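You operate a simulated robot arm through the tools that you are given. There is no shell and no other tool.

The job below is to be done with a simulated robot arm. You get a single attempt, and the scene is never put back.

Task
Put things in order on the service bench top. At the end: the beige sample pouch stands on top of the silver steel cup; the white pad stands where the beige sample pouch stood; the white shaker grease refill stands on top of the orange wiping pad; the green magnet rod stands where the white pad stood; whatever was shut is shut again. Leave all else as you found it, and nothing knocked over.

The check looks at the end state, three seconds after you hand in, the way a careful person would. Anything else that was tipped, shoved, dropped, spilled or broken makes it a failure.

Robot
A 6-joint arm with a two-finger parallel gripper, fixed in place. Base frame: the origin is at the foot of the arm, x ahead of it, y to its left, z up; the work surface is at about z = 860. Readings come in mm, rad, newtons and seconds.
With the tool pointing down near the work surface it reaches from about 240 to 640 mm from the base axis. Its first joint turns from -1.152 to 1.152 rad. Payload 2.7 kg.
The TCP is the grasp point between the finger pads, 23 mm short of the fingertips. In the tool frame z runs along the fingers and y along their closing line. Largest opening 94 mm; finger width 38, thickness 10; the body of the gripper, 54 by 96 mm, starts 39 mm behind the TCP.
Orientation is that of the tool frame in the base frame, as a unit quaternion [x, y, z, w]. With the fingers straight down and closing along the base's y, the tool's x points along the base's -x, its y along +y and its z along -z.

Tools
- The arm moves only by the tool servo_tool. Its argument "series" is a list of rows, each a list of 7 numbers: the turn, a rotation vector about the tool's x, y, z in units of 6 degrees (1.0 is 6 degrees), then the shift along the tool's x, y, z in units of 30 mm (1.0 is 30 mm), then the closure in counts, from 0 (fully open) to 255 (shut). In form: [[rx, ry, rz, dx, dy, dz, grip], ...]. A call has 1 to 20 rows; each row shifts and turns the commanded pose from where the row before left it, along the tool's axes as they then stand. A call with a number of a shift or a turn outside -1 to 1 is refused whole. Each row takes 0.2 s and may step no farther than 50 mm and 0.15 rad from the row before; otherwise, or with a gripper value out of range, the whole call is refused. A pose out of reach is approached as far as the arm can. The call stops where the force on the tool passes 40 N (or 10 N more than at its start, if that is more) or the arm is blocked; 0.2 s more then pass. Each finger travels about 45 mm/s and halts on what it meets, pressing with about 31 N; the grip force reading is that of the motor and also rises with nothing between the fingers. The clock runs only during rows and for 0.2 s after the last one: add rows that do not move to give the fingers time. It gives the time, the measured TCP pose, the force on the tool (base axes), the opening and the grip force at its end, in the units of the frame above (readings bear some noise), with the torque about the TCP (base axes, N m) and any sound that the robot's microphone picked up.
- Cameras (640 x 400 px; columns grow to the right, rows downward): "scene" is fixed at [58.3, -422.9, 1424.2]; the picture's right is [0.87, -0.50, 0.00], its down [-0.24, -0.42, -0.88] and it looks along [0.43, 0.76, -0.48] (base axes); focal length 321 px, centre (320, 200). "wrist" rides on the gripper at [87, 16, -75] in the tool frame; the picture's right is [-0.18, 0.98, 0.00], its down [-0.58, -0.11, -0.81] and it looks along [-0.79, -0.15, 0.59] (tool axes); focal length 243 px, centre (320, 200). There is no depth. A picture from a camera that has moved, and an enlarged one, comes with that camera's place and axes in the base frame and with its lens. The place of the scene camera against the robot may be out by one fixed shift of up to 18 mm in any direction.
- camera(camera): a new picture of that camera. No time passes.
- enlarge(camera, box): a new picture of the part [left, top, right, bottom] of that camera's present view, enlarged. No time passes.
- finish_job(): hands the job in; it is judged then, once.

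Nothing tells you positions but the pictures and the camera data. Unless the task says otherwise, let go and move clear before handing in.

The tools are called as a command line: name --pt "numbers of a row" for each row, then --argument value for the rest, lists and objects as JSON in quotes. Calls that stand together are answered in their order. servo_tool: Moves the arm, as the interface text tells. Its arguments: {"type":"object","properties":{"series":{"type":"array"}},"required":["series"]} The other tools are called the same way: camera (camera) takes a picture; enlarge (camera, box) takes an enlarged picture of a part of a camera's view; finish_job () hands the job in.

At the start:

```text
time: 0.0
tool_pos: [334.1, 165.7, 1205.7]
tool_rot: [-0.002, 1.0, -0.001, 0.0]
force: [-0.1, 0.2, 0.7]
torque: [-0.03, -0.02, 0.03]
gripper_width: 94.1
gripper_force: 0.1
```

scene: 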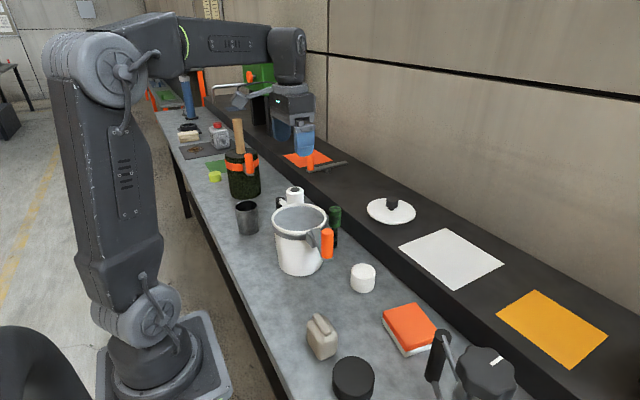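
wrist: 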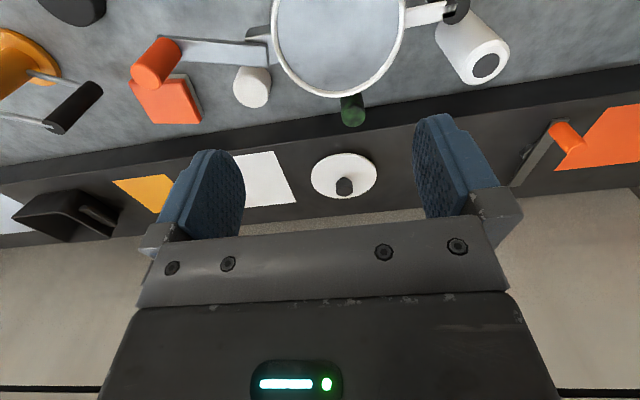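

I see a long bench with a cup, a bucket, a beige pouch, an orange pad, a white small pad and a green rod. I'll look closer before moving.

enlarge --camera "scene" --box '[220, 170, 380, 270]'

enlarge --camera "scene" --box '[280, 250, 520, 400]'

enlarge --camera "scene" --box '[140, 90, 300, 190]'

enlarge --camera "wrist" --box '[0, 0, 640, 240]'

```text
4.00 times, centred on (300, 220) of scene
camera zoom: at [58.3, -422.9, 1424.2], right [0.87, -0.5, 0.0], down [-0.24, -0.42, -0.88], along [0.43, 0.76, -0.48], focal length 1283 px, centre (400, 120)
```

zoom: 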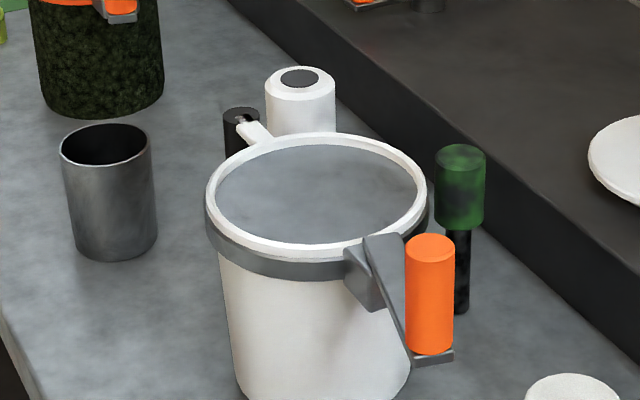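

```text
2.67 times, centred on (400, 325) of scene
camera zoom: at [58.3, -422.9, 1424.2], right [0.87, -0.5, 0.0], down [-0.24, -0.42, -0.88], along [0.43, 0.76, -0.48], focal length 855 px, centre (107, -133)
```

zoom: 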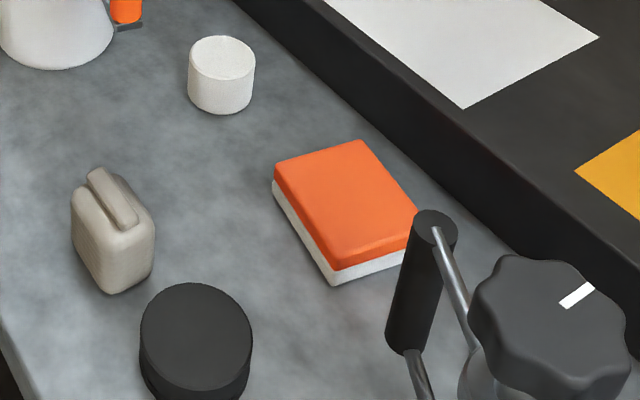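

```text
4.00 times, centred on (220, 140) of scene
camera zoom: at [58.3, -422.9, 1424.2], right [0.87, -0.5, 0.0], down [-0.24, -0.42, -0.88], along [0.43, 0.76, -0.48], focal length 1283 px, centre (720, 440)
```

zoom: 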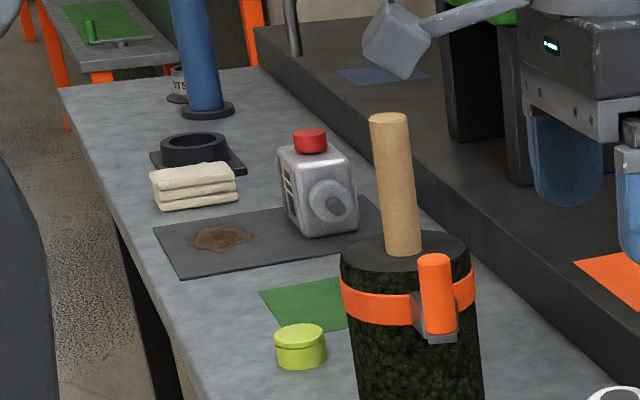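

```text
1.00 times, centred on (320, 120) of wrist (not enlarged: the box is as wide or as high as the picture)
camera zoom: at [248.8, 180.1, 1279.9], right [0.18, 0.98, 0.0], down [0.58, -0.11, 0.81], along [0.79, -0.15, -0.59], focal length 243 px, centre (320, 280)
```

zoom: 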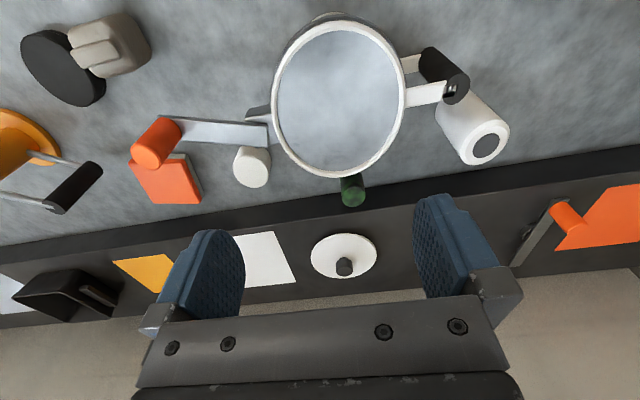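

I take the pouch to be near (261,-75), the white pad near (437,30), the green rod near (462,200) and the cup near (275,404). First I'll move high above the pouch for a close wrist view.

servo_tool --pt "0 0 0 0.25 -0.9 0.4 0" --pt "0 0 0 0.25 -0.9 0.4 0" --pt "0 0 0 0.25 -0.9 0.4 0" --pt "0 0 0 0.25 -0.9 0.4 0" --pt "0 0 0 0.25 -0.9 0.4 0" --pt "0 0 0 0.25 -0.9 0.4 0" --pt "0 0 0 0.25 -0.9 0.4 0" --pt "0 0 0 0.25 -0.9 0.4 0" --pt "0 0 0 0.25 -0.8 0.4 0" --pt "0 0 0 0 0 0.4 0"

camera --camera "wrist"

camera --camera "scene"

```text
time: 2.2
tool_pos: [266.3, -74.3, 1085.4]
tool_rot: [-0.002, 1.0, 0.0, 0.0]
force: [0.8, 0.2, 0.4]
torque: [-0.01, 0.0, -0.04]
gripper_width: 94.3
gripper_force: 0.2
```

```text
taken
camera wrist: at [181.5, -59.1, 1159.2], right [0.18, 0.98, 0.0], down [0.58, -0.11, 0.81], along [0.79, -0.15, -0.59], focal length 243 px, centre (320, 200)
```

wrist: 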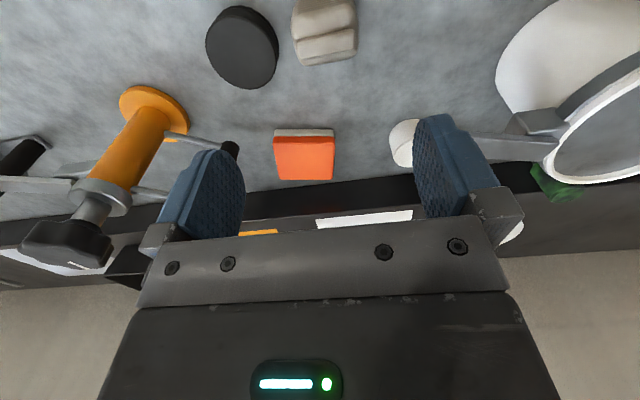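

```text
taken
```

scene: 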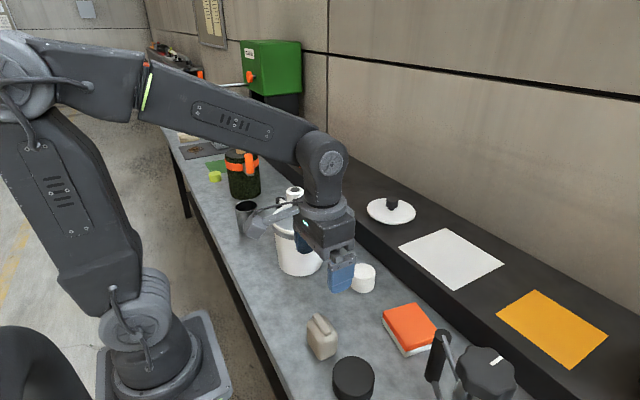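

The pouch shows near the top of the wrist view. I'll enlarge it to get its shape and orientation.

enlarge --camera "wrist" --box '[200, 0, 440, 150]'

enlarge --camera "scene" --box '[290, 300, 386, 360]'

```text
2.67 times, centred on (320, 75) of wrist
camera zoom: at [181.5, -59.1, 1159.2], right [0.18, 0.98, 0.0], down [0.58, -0.11, 0.81], along [0.79, -0.15, -0.59], focal length 647 px, centre (320, 533)
```

zoom: 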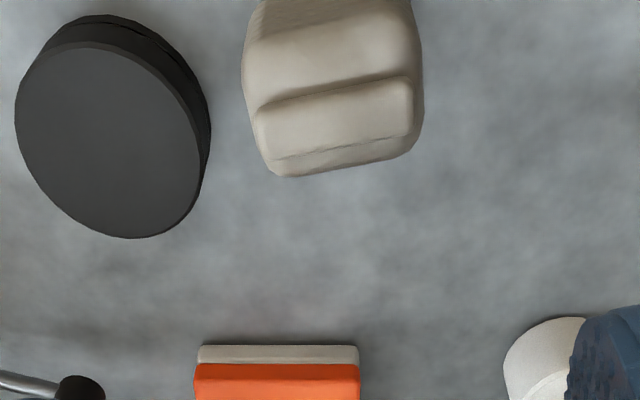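

```text
6.67 times, centred on (338, 330) of scene
camera zoom: at [58.3, -422.9, 1424.2], right [0.87, -0.5, 0.0], down [-0.24, -0.42, -0.88], along [0.43, 0.76, -0.48], focal length 2138 px, centre (200, -667)
```

zoom: 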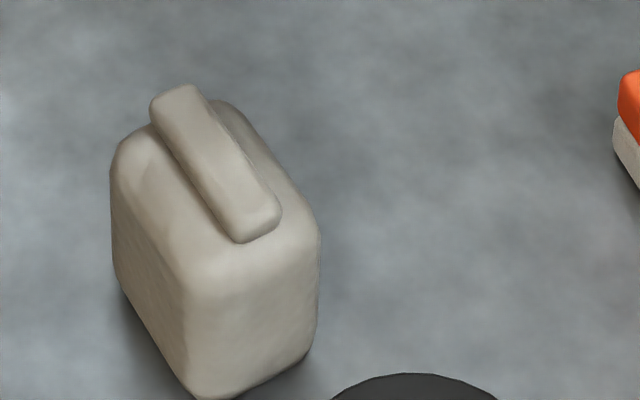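

The pouch has a ridge along roughly y, and its footprint is about 45 x 52 mm. I'll tilt the wrist so the camera looks down onto it.

servo_tool --pt "0 1 0 0 0 0 0" --pt "0 1 0 0 0 0 0" --pt "0 1 0 0 0 0 0" --pt "0 1 0 0 0 0 0" --pt "0 0 0 0 0 0 0"

camera --camera "wrist"

enlarge --camera "wrist" --box '[200, 20, 440, 170]'

```text
time: 3.4
tool_pos: [267.1, -75.3, 1086.0]
tool_rot: [-0.002, 0.978, -0.001, -0.208]
force: [-1.6, 0.3, 0.2]
torque: [-0.04, 0.0, -0.01]
gripper_width: 94.3
gripper_force: 0.1
```

```text
taken
camera wrist: at [219.8, -59.3, 1188.7], right [0.17, 0.98, -0.08], down [0.86, -0.11, 0.5], along [0.48, -0.15, -0.86], focal length 243 px, centre (320, 200)
```

wrist: 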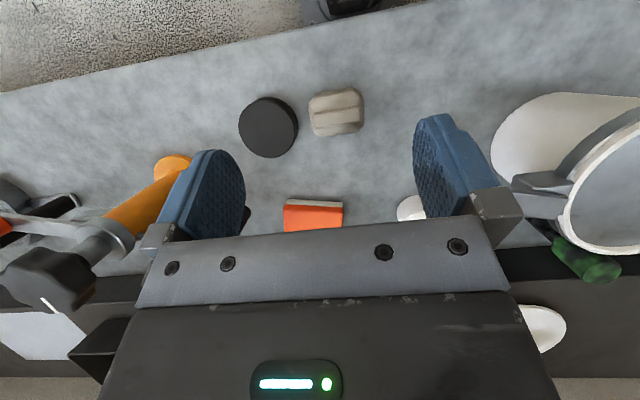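

```text
2.67 times, centred on (320, 95) of wrist
camera zoom: at [219.8, -59.3, 1188.7], right [0.17, 0.98, -0.08], down [0.86, -0.11, 0.5], along [0.48, -0.15, -0.86], focal length 647 px, centre (320, 480)
```

zoom: 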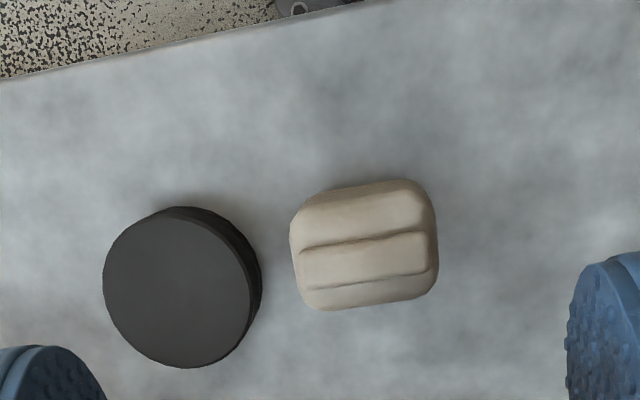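

The pouch sits around (271,-71), about 58 x 46 mm in plan and 55 mm high, and a black disc stands close beside it. Now I'll raise up and go look at the steel cup from above.

servo_tool --pt "0 0 0 0.27 0.9 -0.6 0" --pt "0 0 0 0.27 0.9 -0.6 0" --pt "0 0 0 0.27 0.9 -0.6 0" --pt "0 0 0 0.27 0.9 -0.6 0" --pt "0 0 0 0.27 0.9 -0.6 0" --pt "0 0 0 0 0.95 0 0" --pt "0 0 0 0 0.95 0 0" --pt "0 0 0 0 0.95 0 0" --pt "0 0 0 0 0.95 0 0" --pt "0 0 0 0 0.95 0 0" --pt "0 0 0 0 0.95 0 0" --pt "0 0 0 0 0.95 0 0" --pt "0 0 0 0 0.95 0 0" --pt "0 0 0 0 0.95 0 0" --pt "0 0 0 0 0.95 0 0" --pt "0 0 0 0 0 0 0"

camera --camera "wrist"

camera --camera "scene"

```text
time: 6.8
tool_pos: [263.1, 346.1, 1185.0]
tool_rot: [-0.001, 0.978, 0.0, -0.208]
force: [-0.4, -0.4, 0.1]
torque: [0.01, 0.01, 0.0]
gripper_width: 94.1
gripper_force: 0.1
```

```text
taken
camera wrist: at [217.2, 362.0, 1287.3], right [0.17, 0.98, -0.08], down [0.86, -0.11, 0.5], along [0.48, -0.15, -0.86], focal length 243 px, centre (320, 200)
```

wrist: 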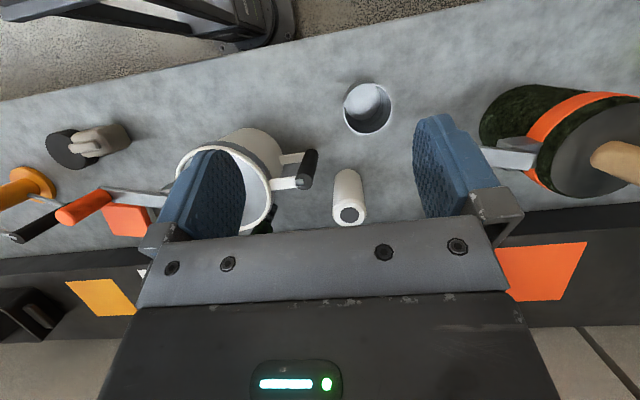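

```text
taken
```

scene: 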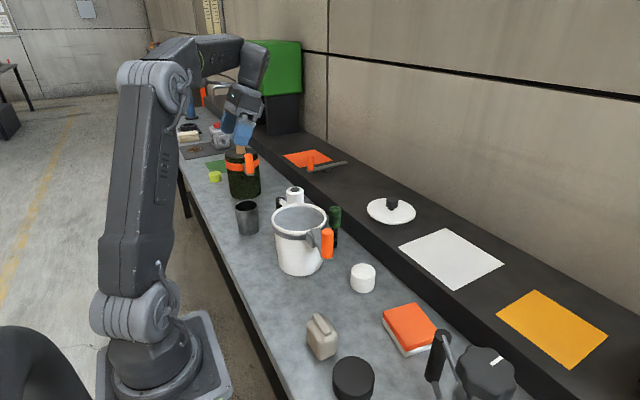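

enlarge --camera "wrist" --box '[240, 60, 440, 240]'

enlarge --camera "scene" --box '[225, 190, 273, 244]'

```text
2.22 times, centred on (340, 150) of wrist
camera zoom: at [217.2, 362.0, 1287.3], right [0.17, 0.98, -0.08], down [0.86, -0.11, 0.5], along [0.48, -0.15, -0.86], focal length 539 px, centre (276, 311)
```

zoom: 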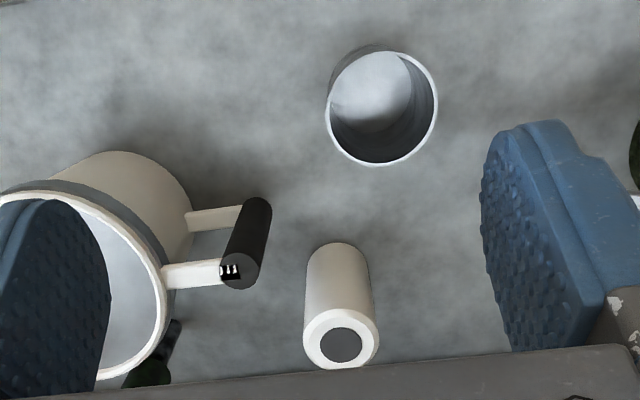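

```text
7.41 times, centred on (249, 217) of scene
camera zoom: at [58.3, -422.9, 1424.2], right [0.87, -0.5, 0.0], down [-0.24, -0.42, -0.88], along [0.43, 0.76, -0.48], focal length 2375 px, centre (846, 74)
```

zoom: 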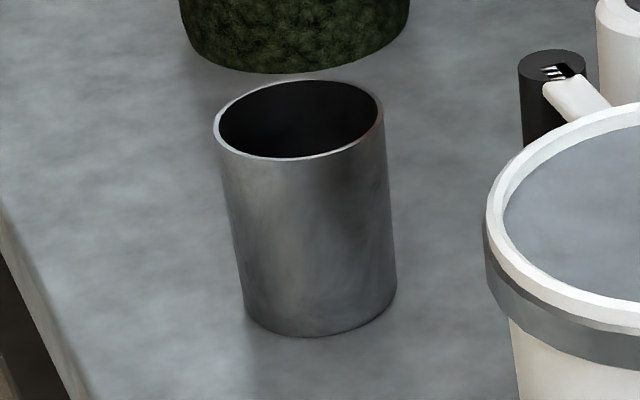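

The cup is open at about (279,390), its rim at roughly z=940 and 68 mm across. The refill is at about (422,347), 50 mm across and 118 mm high. I'll go back above the pouch, upright the tool and yaw it -90 degrees so the fingers close along x.

servo_tool --pt "0 -1 0 0 -0.95 0 0" --pt "0 -1 0 0 -0.95 0 0" --pt "0 -1 0 0 -0.95 0 0" --pt "0 -1 0 0 -0.95 0 0" --pt "0 0 0 -0.25 -0.92 0 0" --pt "0 0 0 0 -0.92 0 0" --pt "0 0 0 0 -0.92 0 0" --pt "0 0 0 0 -0.92 0 0" --pt "0 0 0 0 -0.92 0 0" --pt "0 0 0 0 -0.92 0 0" --pt "0 0 0 0 -0.92 0 0" --pt "0 0 0 0 -0.92 0 0" --pt "0 0 0 0 -0.92 0 0" --pt "0 0 0 0 -0.92 0.5 0" --pt "0 0 0 0 -0.92 0.5 0" --pt "0 0 0 0 0 1 0" --pt "0 0 0 0 0 1 0"

servo_tool --pt "0 0 -1 0 0 0 0" --pt "0 0 -1 0 0 0 0" --pt "0 0 -1 0 0 0 0" --pt "0 0 -1 0 0 0 0" --pt "0 0 -1 0 0 0 0" --pt "0 0 -1 0 0 0 0" --pt "0 0 -1 0 0 0 0" --pt "0 0 -1 0 0 0 0" --pt "0 0 -1 0 0 0 0" --pt "0 0 -1 0 0 0 0" --pt "0 0 -1 0 0 0 0" --pt "0 0 -1 0 0 0 0" --pt "0 0 -1 0 0 0 0" --pt "0 0 -1 0 0 0 0" --pt "0 0 -1 0 0 0 0" --pt "0 0 0 0 0 0 0"

camera --camera "wrist"

camera --camera "scene"

```text
time: 10.4
tool_pos: [273.6, -73.1, 1095.9]
tool_rot: [-0.001, 1.0, 0.0, 0.0]
force: [0.2, 0.5, 0.0]
torque: [-0.02, -0.03, 0.0]
gripper_width: 94.3
gripper_force: 0.1
```

```text
time: 13.8
tool_pos: [274.5, -72.3, 1094.3]
tool_rot: [0.709, -0.705, 0.0, 0.001]
force: [-0.5, 0.9, -0.4]
torque: [-0.02, 0.0, -0.01]
gripper_width: 93.9
gripper_force: 0.1
```

```text
taken
camera wrist: at [260.0, -159.9, 1168.2], right [-0.98, 0.18, 0.0], down [0.11, 0.58, 0.81], along [0.14, 0.79, -0.59], focal length 243 px, centre (320, 200)
```

wrist: 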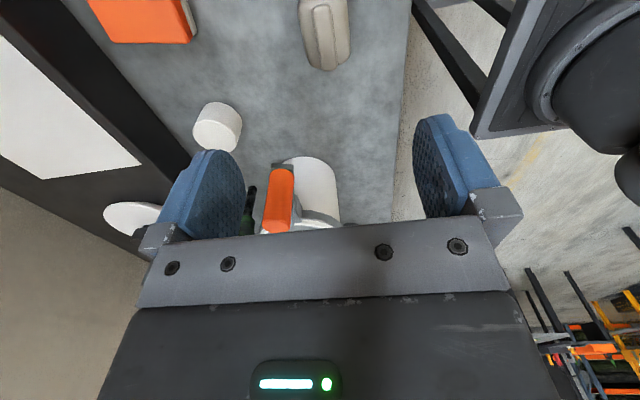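

```text
taken
```

scene: 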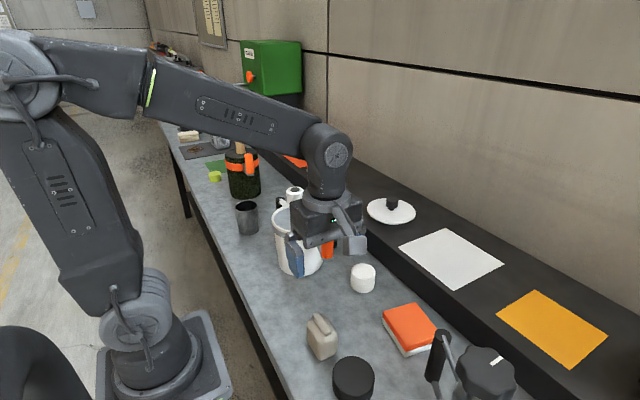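

The tool is now yawed, with the pouch below at about (270,-73). I'll go down to z≈1000 for a closer fix.

servo_tool --pt "0 0 0 0 0.13 0.8 0" --pt "0 0 0 0 0 0.8 0" --pt "0 0 0 0 0 0.8 0" --pt "0 0 0 0 0 0.8 0" --pt "0 0 0 0 0 0 0"

enlarge --camera "wrist" --box '[200, 0, 440, 160]'

```text
time: 15.0
tool_pos: [272.0, -72.5, 996.8]
tool_rot: [0.708, -0.706, 0.0, 0.0]
force: [0.7, -1.0, -0.1]
torque: [-0.01, 0.02, 0.01]
gripper_width: 93.9
gripper_force: 0.1
```

```text
2.50 times, centred on (320, 80) of wrist
camera zoom: at [256.1, -159.0, 1071.3], right [-0.98, 0.18, 0.0], down [0.11, 0.58, 0.81], along [0.15, 0.79, -0.59], focal length 606 px, centre (320, 500)
```

zoom: 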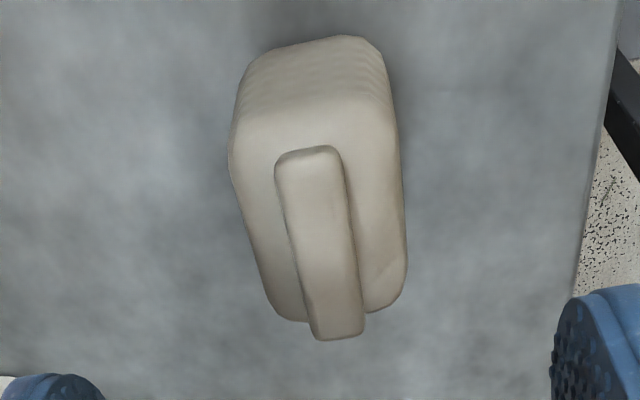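

The pouch spans about x 250–295, y −99…−42, with a ridge top near z=920. I'll turn the gripper slightly to match it and go down.

servo_tool --pt "0 0 0.45 -0.07 0 0.8 0" --pt "0 0 0 0 0 0.8 0" --pt "0 0 0 0 0 0.8 0" --pt "0 0 0 0 0 0.7 0" --pt "0 0 0 0 0 0.36 0" --pt "0 0 0 0 0 0 0"

camera --camera "wrist"

enlarge --camera "scene" --box '[270, 240, 430, 360]'

```text
time: 16.4
tool_pos: [270.4, -71.3, 895.6]
tool_rot: [-0.691, 0.723, 0.0, 0.0]
force: [0.0, -0.3, 0.8]
torque: [-0.01, -0.01, 0.0]
gripper_width: 94.1
gripper_force: 0.0
```

```text
taken
camera wrist: at [251.5, -156.6, 969.1], right [-0.97, 0.23, 0.0], down [0.13, 0.58, 0.81], along [0.18, 0.79, -0.59], focal length 243 px, centre (320, 200)
```

wrist: 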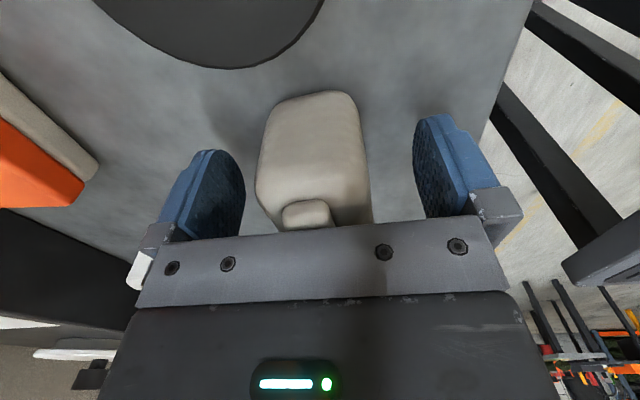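

```text
3.33 times, centred on (350, 300) of scene
camera zoom: at [58.3, -422.9, 1424.2], right [0.87, -0.5, 0.0], down [-0.24, -0.42, -0.88], along [0.43, 0.76, -0.48], focal length 1069 px, centre (220, -133)
```

zoom: 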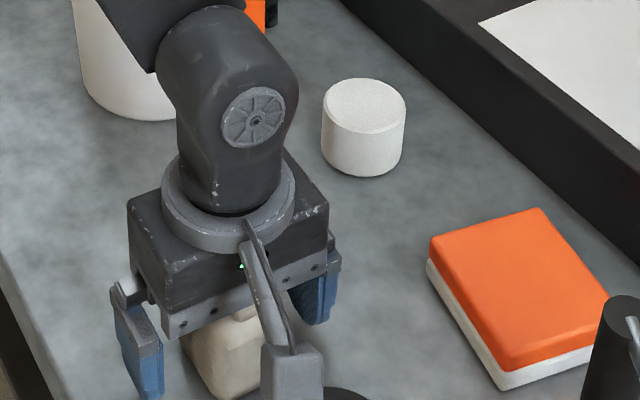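

The pouch is between the fingers, a few millimetres toward +x. I'll nudge over and close.

servo_tool --pt "0 0 0 0 -0.08 0.07 0" --pt "0 0 0 0 0 0 255" --pt "0 0 0 0 0 0 255" --pt "0 0 0 0 0 0 255" --pt "0 0 0 0 0 0 255" --pt "0 0 0 0 0 0 255" --pt "0 0 0 0 0 0 255"

camera --camera "wrist"

```text
time: 18.0
tool_pos: [272.2, -70.3, 893.5]
tool_rot: [-0.692, 0.722, 0.0, 0.0]
force: [-0.6, -0.7, -0.6]
torque: [-0.01, -0.01, 0.01]
gripper_width: 43.9
gripper_force: 30.8
```

```text
taken
camera wrist: at [253.7, -157.0, 966.9], right [-0.97, 0.23, 0.0], down [0.13, 0.58, 0.81], along [0.18, 0.79, -0.59], focal length 243 px, centre (320, 200)
```

wrist: 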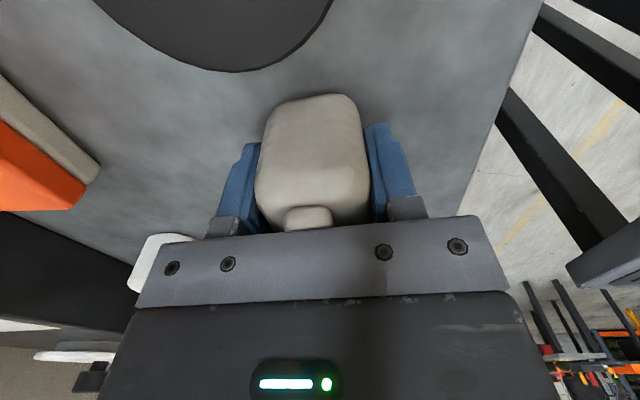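

The pouch is held at 44 mm width. I'll lift it straight up and check it is secure.

servo_tool --pt "0 0 0 0 0 -0.4 255" --pt "0 0 0 0 0 -0.8 255" --pt "0 0 0 0 0 -1 255" --pt "0 0 0 0 0 -1 255" --pt "0 0 0 0 0 -1 255" --pt "0 0 0 0 0 -1 255" --pt "0 0 0 0 0 -1 255" --pt "0 0 0 0 0 -1 255" --pt "0 0 0 0 0 -1 255" --pt "0 0 0 0 0 0 255"

camera --camera "wrist"

camera --camera "scene"

```text
time: 20.2
tool_pos: [271.5, -70.4, 1138.1]
tool_rot: [-0.692, 0.722, 0.0, 0.0]
force: [0.0, -0.5, -2.2]
torque: [-0.03, 0.0, 0.02]
gripper_width: 43.9
gripper_force: 30.9
```

```text
taken
camera wrist: at [253.6, -157.0, 1212.1], right [-0.97, 0.23, 0.0], down [0.13, 0.58, 0.81], along [0.18, 0.79, -0.59], focal length 243 px, centre (320, 200)
```

wrist: 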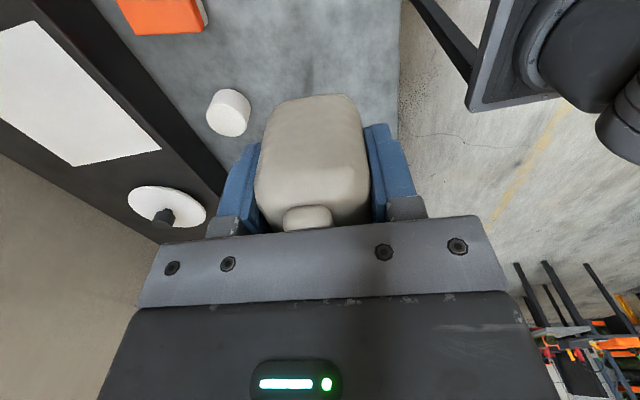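

```text
taken
```

scene: 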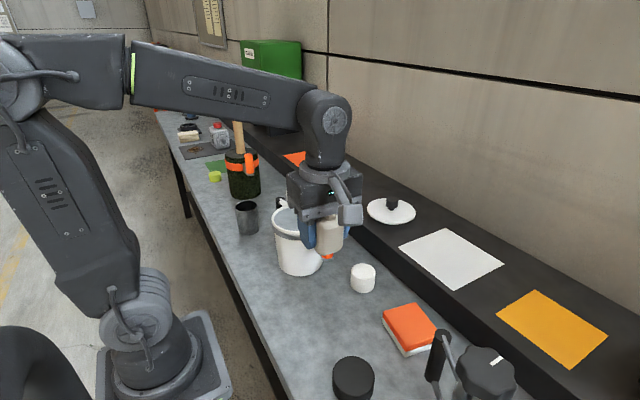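

Pouch is held cleanly. I'll carry it across at this height to above the cup.

servo_tool --pt "0 0 0 -0.5 0.02 0 255" --pt "0 0 0 -0.9 0.03 0 255" --pt "0 0 0 -0.95 0.03 0 255" --pt "0 0 0 -0.95 0.03 0 255" --pt "0 0 0 -0.95 0.03 0 255" --pt "0 0 0 -0.95 0.03 0 255" --pt "0 0 0 -0.95 0.03 0 255" --pt "0 0 0 -0.95 0.03 0 255" --pt "0 0 0 -0.95 0.03 0 255" --pt "0 0 0 -0.95 0.03 0 255" --pt "0 0 0 -0.95 0.03 0 255" --pt "0 0 0 -0.95 0.03 0 255" --pt "0 0 0 -0.95 0.03 0 255" --pt "0 0 0 -0.95 0.03 0 255" --pt "0 0 0 -0.95 0.02 0 255" --pt "0 0 0 -0.95 0 0 255" --pt "0 0 0 -0.6 0 0 255" --pt "0 0 0 0 0 0 255"

camera --camera "wrist"

camera --camera "scene"

```text
time: 24.0
tool_pos: [281.0, 388.5, 1137.6]
tool_rot: [-0.692, 0.722, 0.0, 0.001]
force: [0.0, -0.2, -2.1]
torque: [0.01, 0.02, 0.05]
gripper_width: 43.9
gripper_force: 31.5
```

```text
taken
camera wrist: at [261.5, 301.7, 1211.9], right [-0.97, 0.23, 0.0], down [0.13, 0.58, 0.81], along [0.18, 0.79, -0.59], focal length 243 px, centre (320, 200)
```

wrist: 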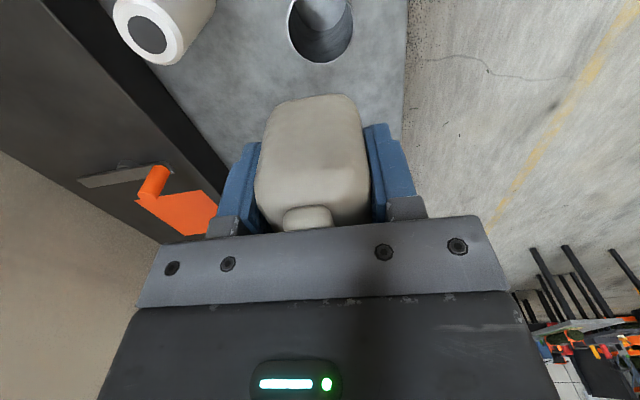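

```text
taken
```

scene: 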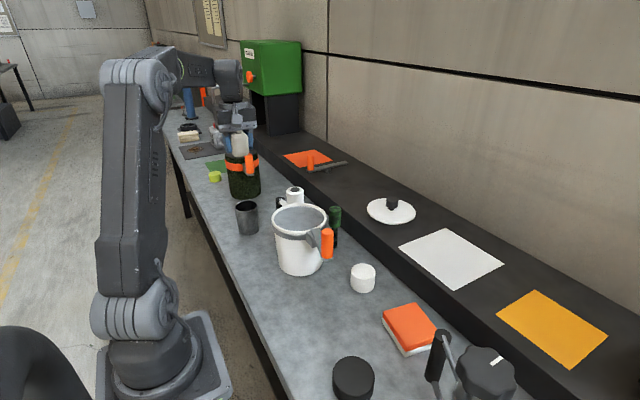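

The cup is directly under the pouch in the view. I'll enlarge to centre it accurately.

enlarge --camera "wrist" --box '[240, 0, 400, 100]'

```text
4.00 times, centred on (320, 50) of wrist
camera zoom: at [261.5, 301.7, 1211.9], right [-0.97, 0.23, 0.0], down [0.13, 0.58, 0.81], along [0.18, 0.79, -0.59], focal length 970 px, centre (320, 800)
```

zoom: 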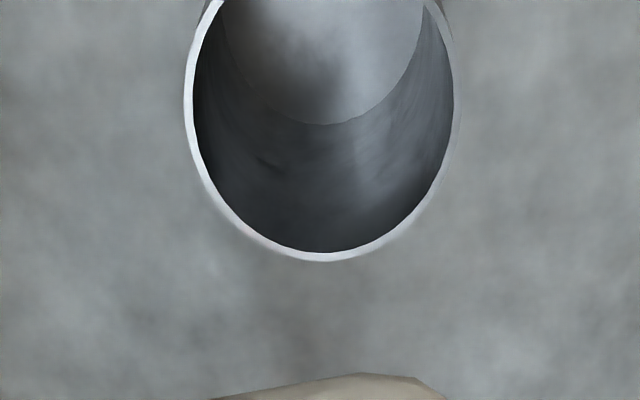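

The cup centre is about (281,388), matching the TCP. I'll lower the pouch to just above the rim.

servo_tool --pt "0 0 0 0 0 0.9 255" --pt "0 0 0 0 0 0.9 255" --pt "0 0 0 0 0 0.9 255" --pt "0 0 0 0 0 0.9 255" --pt "0 0 0 0 0 0.8 255" --pt "0 0 0 0 0 0.5 255" --pt "0 0 0 0 0 0.15 255" --pt "0 0 0 0 0 0 255" --pt "0 0 0 0 0 0 255"

camera --camera "wrist"

enlarge --camera "scene" --box '[205, 150, 301, 240]'

```text
time: 26.0
tool_pos: [280.5, 386.4, 987.3]
tool_rot: [-0.692, 0.722, 0.0, 0.0]
force: [0.2, 0.2, -1.9]
torque: [-0.01, 0.0, 0.0]
gripper_width: 44.0
gripper_force: 30.8
```

```text
taken
camera wrist: at [262.2, 300.6, 1061.8], right [-0.97, 0.23, 0.0], down [0.13, 0.58, 0.81], along [0.18, 0.79, -0.59], focal length 243 px, centre (320, 200)
```

wrist: 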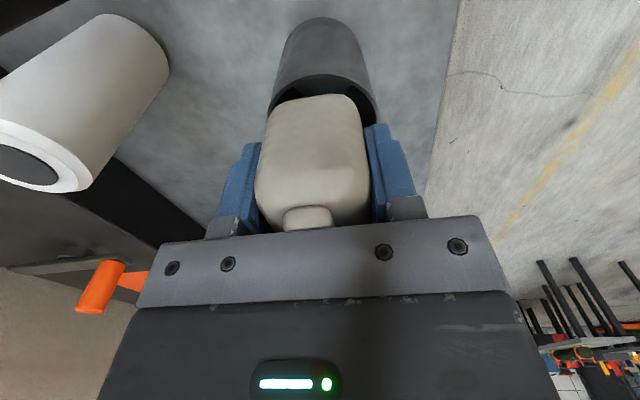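

```text
4.44 times, centred on (253, 195) of scene
camera zoom: at [58.3, -422.9, 1424.2], right [0.87, -0.5, 0.0], down [-0.24, -0.42, -0.88], along [0.43, 0.76, -0.48], focal length 1425 px, centre (618, 222)
```

zoom: 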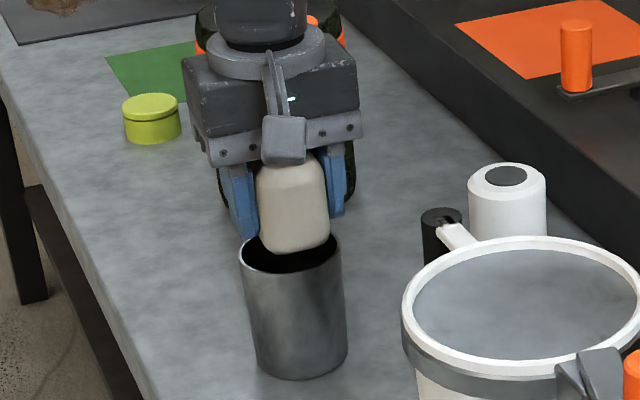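

enlarge --camera "wrist" --box '[240, 10, 400, 150]'

enlarge --camera "scene" --box '[235, 180, 283, 240]'

```text
2.86 times, centred on (320, 80) of wrist
camera zoom: at [262.2, 300.6, 1061.8], right [-0.97, 0.23, 0.0], down [0.13, 0.58, 0.81], along [0.18, 0.79, -0.59], focal length 693 px, centre (320, 543)
```

zoom: 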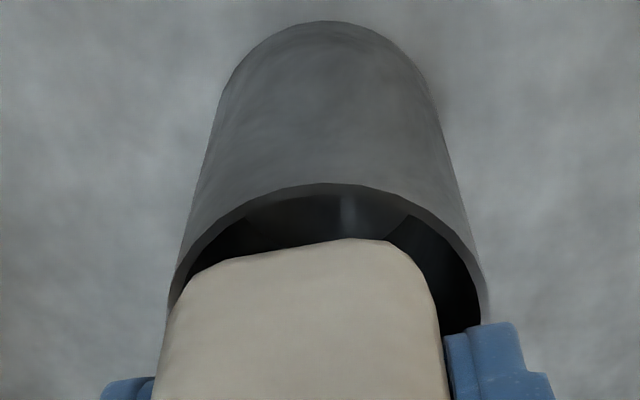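

```text
6.67 times, centred on (259, 210) of scene
camera zoom: at [58.3, -422.9, 1424.2], right [0.87, -0.5, 0.0], down [-0.24, -0.42, -0.88], along [0.43, 0.76, -0.48], focal length 2138 px, centre (727, 133)
```

zoom: 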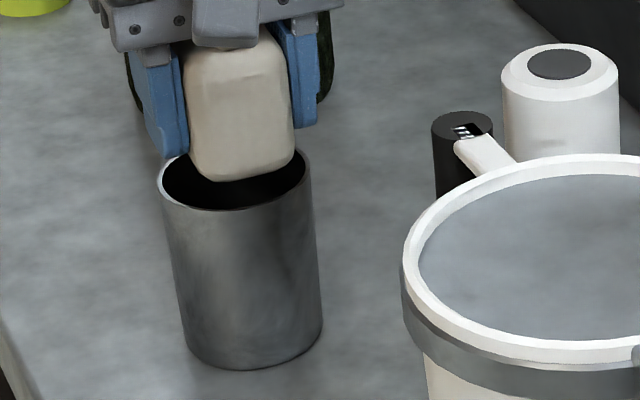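

The rim is at about z=939.5, and the cup centre works out near (281,391). I'll shift +y by about 4 mm, come down 8 mm and look again.

servo_tool --pt "0 0 0 -0.124 -0.02 0 255" --pt "0 0 0 0 0 0.27 255" --pt "0 0 0 0 0 0 255" --pt "0 0 0 0 0 0 255"

enlarge --camera "wrist" --box '[240, 10, 400, 150]'

enlarge --camera "scene" --box '[235, 180, 283, 240]'

```text
time: 27.0
tool_pos: [280.6, 392.4, 979.2]
tool_rot: [-0.692, 0.722, -0.001, 0.001]
force: [-0.6, 0.5, -1.6]
torque: [0.02, 0.0, -0.01]
gripper_width: 43.7
gripper_force: 30.8
```

```text
2.86 times, centred on (320, 80) of wrist
camera zoom: at [263.1, 305.4, 1053.4], right [-0.97, 0.23, 0.0], down [0.13, 0.58, 0.81], along [0.18, 0.79, -0.59], focal length 693 px, centre (320, 543)
```

zoom: 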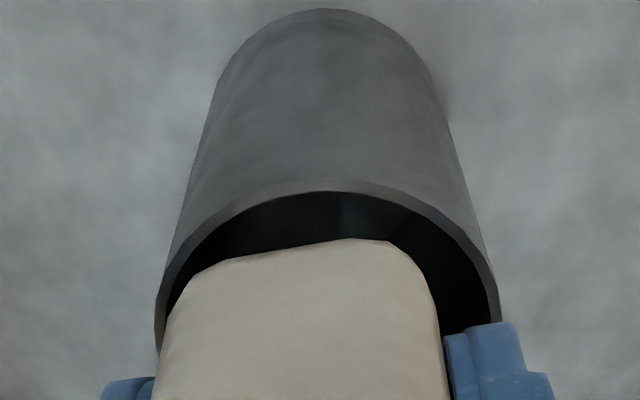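

```text
6.67 times, centred on (259, 210) of scene
camera zoom: at [58.3, -422.9, 1424.2], right [0.87, -0.5, 0.0], down [-0.24, -0.42, -0.88], along [0.43, 0.76, -0.48], focal length 2138 px, centre (727, 133)
```

zoom: 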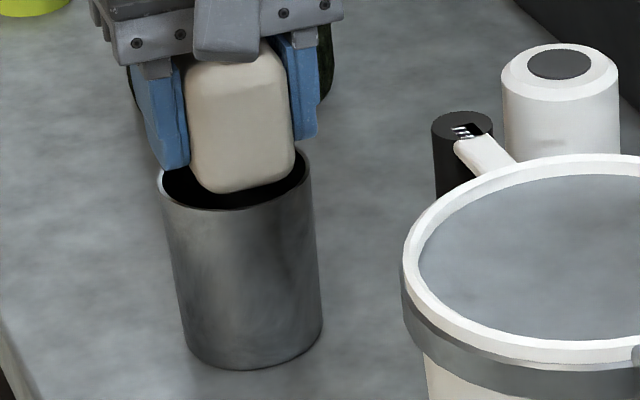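

The pouch is centred over the rim with about 6 mm left to go. I'll lower it in 2 mm steps and watch the force.

servo_tool --pt "0 0 0 0 0 0.07 255" --pt "0 0 0 0 0 0.07 255" --pt "0 0 0 0 0 0.07 255" --pt "0 0 0 0 0 0 255"

servo_tool --pt "0 0 0 0 0 0.05 255" --pt "0 0 0 0 0 0 255"

enlarge --camera "scene" --box '[235, 180, 283, 240]'

enlarge --camera "wrist" --box '[240, 10, 400, 150]'

```text
time: 27.9
tool_pos: [282.5, 392.2, 977.7]
tool_rot: [-0.691, 0.723, 0.0, 0.004]
force: [-1.9, -1.6, 5.1]
torque: [-0.24, 0.19, 0.02]
gripper_width: 43.8
gripper_force: 31.4
stopped in row 4: the force on the tool passed its limit at 41 N (the readings are from after the stop); the commanded pose is now the measured one
```

```text
time: 28.5
tool_pos: [282.0, 391.7, 977.6]
tool_rot: [-0.692, 0.722, 0.0, 0.005]
force: [-5.8, -5.6, 23.5]
torque: [-0.69, 0.62, -0.05]
gripper_width: 43.8
gripper_force: 31.3
```

```text
6.67 times, centred on (259, 210) of scene
camera zoom: at [57.9, -423.3, 1424.1], right [0.87, -0.5, 0.0], down [-0.24, -0.42, -0.88], along [0.43, 0.76, -0.48], focal length 2138 px, centre (727, 133)
```

zoom: 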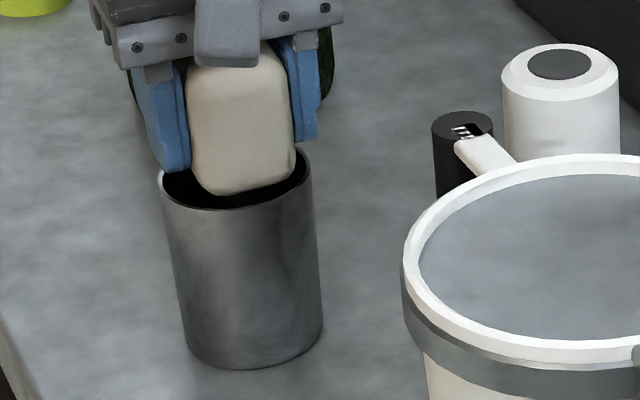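

```text
2.86 times, centred on (320, 80) of wrist
camera zoom: at [263.0, 306.0, 1050.8], right [-0.97, 0.23, 0.0], down [0.13, 0.57, 0.81], along [0.19, 0.79, -0.58], focal length 693 px, centre (320, 543)
```

zoom: 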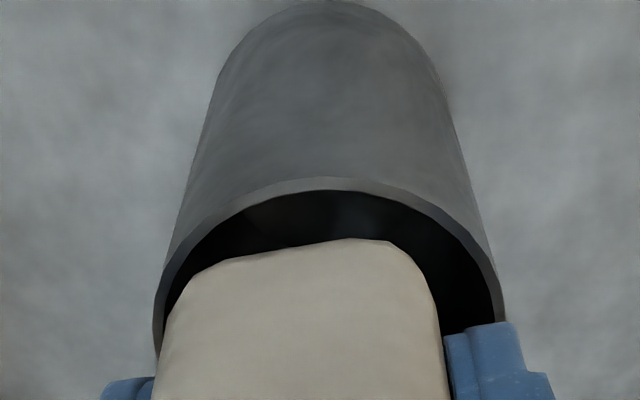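

The pouch touched down early, at bottom z≈944, on one corner. The images and the arm's tilt point to the (+x,+y) corner, so the pouch is 2–3 mm too far that way. I'll lift slightly, straighten, shift back and look.

servo_tool --pt "0 0 0 0 0 -0.1 255" --pt "-0.066 0.07 0 0 0 -0.12 255" --pt "0 0 0 0.08 0.045 0 255" --pt "0 0 0 0 0 0 255" --pt "0 0 0 0 0 0 255"

enlarge --camera "wrist" --box '[240, 10, 400, 150]'

enlarge --camera "scene" --box '[235, 180, 283, 240]'

```text
time: 29.7
tool_pos: [280.1, 390.7, 981.5]
tool_rot: [-0.692, 0.722, 0.0, -0.003]
force: [-0.1, -0.7, -2.0]
torque: [0.02, -0.01, -0.01]
gripper_width: 44.0
gripper_force: 30.8
```

```text
2.86 times, centred on (320, 80) of wrist
camera zoom: at [262.1, 304.1, 1056.1], right [-0.97, 0.23, 0.0], down [0.14, 0.58, 0.8], along [0.18, 0.78, -0.59], focal length 693 px, centre (320, 543)
```

zoom: 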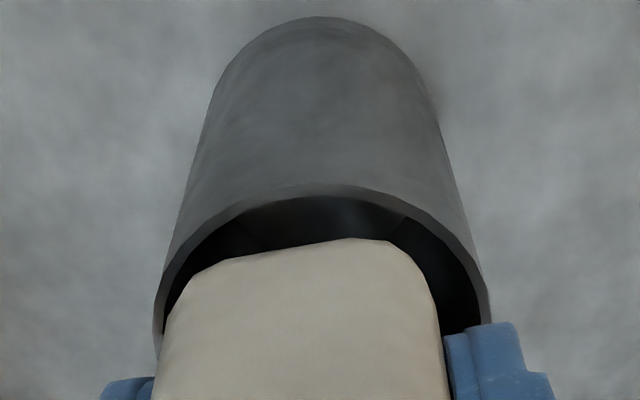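

```text
6.67 times, centred on (259, 210) of scene
camera zoom: at [58.3, -422.9, 1424.2], right [0.87, -0.5, 0.0], down [-0.24, -0.42, -0.88], along [0.43, 0.76, -0.48], focal length 2138 px, centre (727, 133)
```

zoom: 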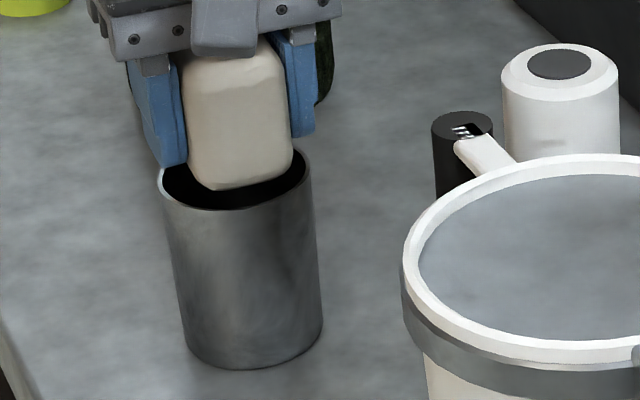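

The wrist view now shows the tool axis centred on the rim to within about 1 mm. I'll take out the small residual tilt and lower in 1 mm steps.

servo_tool --pt "0.027 -0.028 0 0.02 0 0.03 255" --pt "0 0 0 0 0 0.03 255" --pt "0 0 0 0 0 0.03 255" --pt "0 0 0 0 0 0 255"

```text
time: 30.7
tool_pos: [280.8, 390.2, 978.6]
tool_rot: [-0.692, 0.722, 0.0, 0.0]
force: [-0.4, 0.6, -2.0]
torque: [0.0, -0.03, -0.02]
gripper_width: 43.9
gripper_force: 31.1
```

servo_tool --pt "0 0 0 0 0 0.03 255" --pt "0 0 0 0 0 0 255"

```text
time: 31.3
tool_pos: [280.7, 388.5, 978.1]
tool_rot: [-0.691, 0.723, 0.0, -0.001]
force: [0.7, -0.4, -2.2]
torque: [-0.03, 0.02, 0.02]
gripper_width: 43.8
gripper_force: 31.1
```

servo_tool --pt "0 0 0 0 0 0.03 255" --pt "0 0 0 0 0 0 255"

```text
time: 31.9
tool_pos: [280.0, 390.2, 979.3]
tool_rot: [-0.691, 0.722, 0.001, 0.0]
force: [-0.3, 0.2, -0.8]
torque: [0.04, 0.03, -0.04]
gripper_width: 43.8
gripper_force: 31.5
```

servo_tool --pt "0 0 0 0 0 0.03 255" --pt "0 0 0 0 0 0 255"

```text
time: 32.5
tool_pos: [281.3, 389.7, 978.0]
tool_rot: [-0.692, 0.722, 0.001, 0.002]
force: [-3.4, 2.6, 8.2]
torque: [0.19, 0.27, 0.0]
gripper_width: 43.8
gripper_force: 30.7
```

Contact has begun, with 8 N shown. I'll press slightly more to see whether the load evens out over the corners.

servo_tool --pt "0 0 0 0 0 0.03 255" --pt "0 0 0 0 0 0 255"

servo_tool --pt "0 0 0 0 0 0 255" --pt "0 0 0 0 0 0 255"

enlarge --camera "wrist" --box '[240, 10, 400, 150]'

enlarge --camera "scene" --box '[223, 170, 271, 220]'

```text
time: 33.1
tool_pos: [281.0, 389.5, 977.1]
tool_rot: [-0.691, 0.723, 0.0, 0.003]
force: [-3.8, 0.8, 26.2]
torque: [-0.02, 0.38, 0.03]
gripper_width: 43.7
gripper_force: 31.3
```

```text
time: 33.7
tool_pos: [280.2, 389.6, 977.8]
tool_rot: [-0.692, 0.722, 0.001, 0.004]
force: [-2.0, 1.1, 29.5]
torque: [-0.03, 0.23, -0.01]
gripper_width: 43.9
gripper_force: 30.9
```

```text
2.86 times, centred on (320, 80) of wrist
camera zoom: at [262.0, 303.1, 1050.9], right [-0.97, 0.23, 0.0], down [0.13, 0.57, 0.81], along [0.18, 0.79, -0.59], focal length 693 px, centre (320, 543)
```

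zoom: 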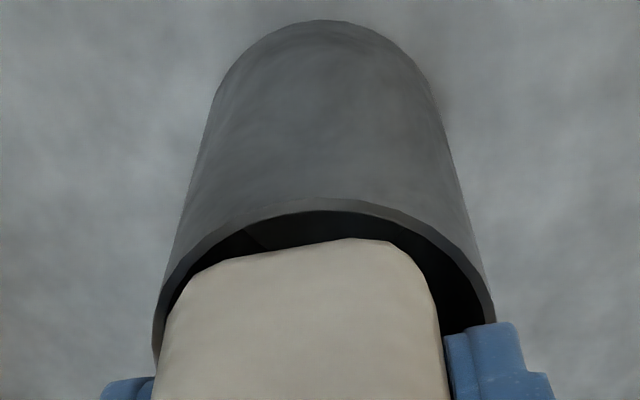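

```text
8.00 times, centred on (247, 195) of scene
camera zoom: at [58.0, -423.3, 1424.1], right [0.87, -0.5, 0.0], down [-0.24, -0.42, -0.88], along [0.43, 0.76, -0.48], focal length 2565 px, centre (904, 240)
```

zoom: 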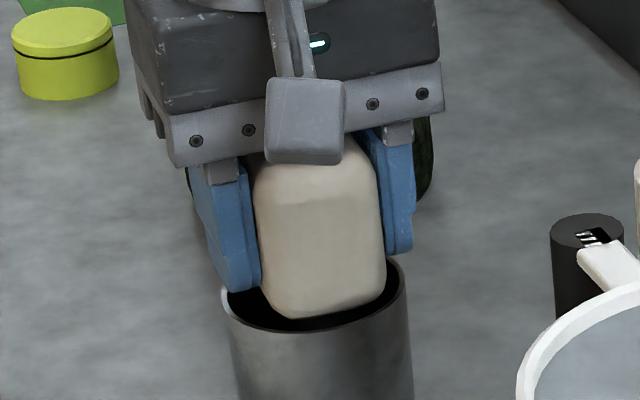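

The load is now about 29 N and nearly centred, so the pouch is supported across the rim corners. I'll ease off 1 mm and open the fingers.

servo_tool --pt "0 0 0 0 0 -0.03 255" --pt "0 0 0 0 0 0 255"

servo_tool --pt "0 0 0 0 0 0 128" --pt "0 0 0 0 0 0 110" --pt "0 0 0 0 0 0 80" --pt "0 0 0 0 0 0 60" --pt "0 0 0 0 0 0 60"

enlarge --camera "wrist" --box '[200, 10, 440, 230]'

enlarge --camera "scene" --box '[223, 170, 271, 220]'

```text
time: 34.3
tool_pos: [280.1, 390.2, 976.8]
tool_rot: [-0.691, 0.722, 0.001, 0.002]
force: [3.4, 2.8, 21.8]
torque: [0.26, -0.15, 0.0]
gripper_width: 44.1
gripper_force: 30.9
```

```text
time: 35.5
tool_pos: [280.5, 390.3, 977.8]
tool_rot: [-0.692, 0.722, 0.0, 0.0]
force: [0.0, -1.0, 0.1]
torque: [-0.04, -0.03, 0.03]
gripper_width: 72.1
gripper_force: 0.2
```

```text
1.82 times, centred on (320, 120) of wrist
camera zoom: at [261.6, 303.0, 1050.5], right [-0.97, 0.23, 0.0], down [0.13, 0.58, 0.81], along [0.18, 0.79, -0.59], focal length 441 px, centre (320, 346)
```

zoom: 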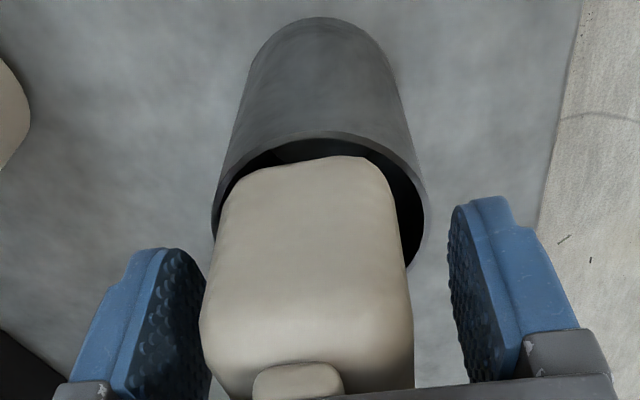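

```text
8.00 times, centred on (247, 195) of scene
camera zoom: at [58.3, -422.9, 1424.2], right [0.87, -0.5, 0.0], down [-0.24, -0.42, -0.88], along [0.43, 0.76, -0.48], focal length 2565 px, centre (904, 240)
```

zoom: 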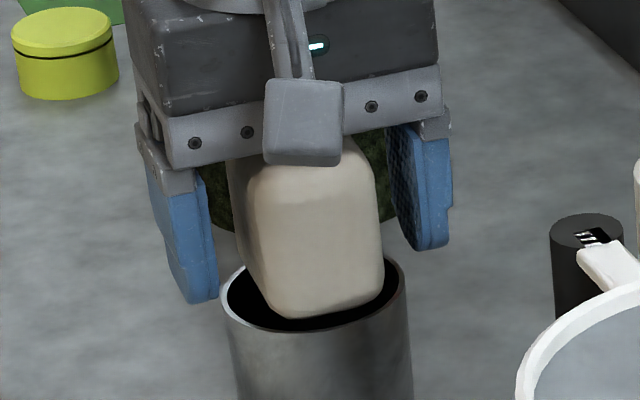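

The pouch stands on the cup. I'll withdraw straight up and check it.

servo_tool --pt "0 0 0 0 0 -0.2 60" --pt "0 0 0 0 0 -0.5 60" --pt "0 0 0 0 0 -0.8 60" --pt "0 0 0 0 0 -1 60" --pt "0 0 0 0 0 -1 0" --pt "0 0 0 0 0 -1 0" --pt "0 0 0 0 0 -1 0" --pt "0 0 0 0 0 0 0"

camera --camera "wrist"

enlarge --camera "scene" --box '[215, 160, 279, 240]'

```text
time: 37.3
tool_pos: [281.7, 390.2, 1142.8]
tool_rot: [-0.692, 0.722, 0.0, 0.0]
force: [-0.3, -0.2, 0.0]
torque: [0.01, -0.02, 0.04]
gripper_width: 93.8
gripper_force: 0.0
```

```text
taken
camera wrist: at [262.8, 303.3, 1217.7], right [-0.97, 0.23, 0.0], down [0.13, 0.58, 0.81], along [0.18, 0.79, -0.59], focal length 243 px, centre (320, 200)
```

wrist: 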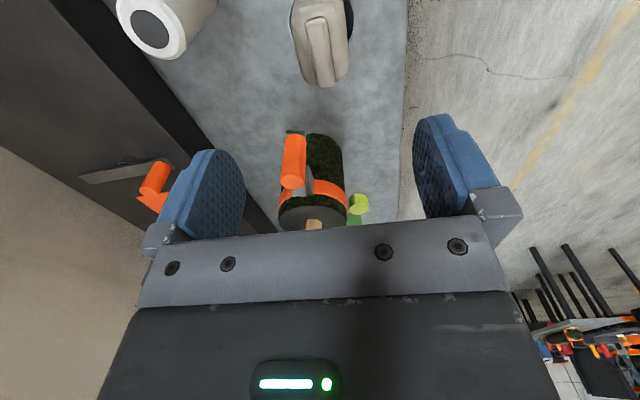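

```text
5.00 times, centred on (247, 200) of scene
camera zoom: at [58.3, -422.9, 1424.2], right [0.87, -0.5, 0.0], down [-0.24, -0.42, -0.88], along [0.43, 0.76, -0.48], focal length 1603 px, centre (685, 200)
```

zoom: 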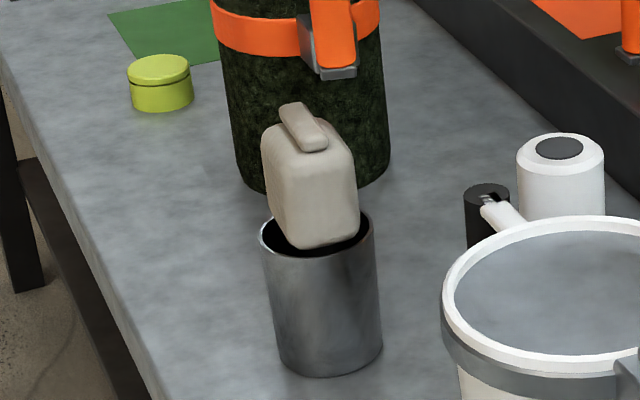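

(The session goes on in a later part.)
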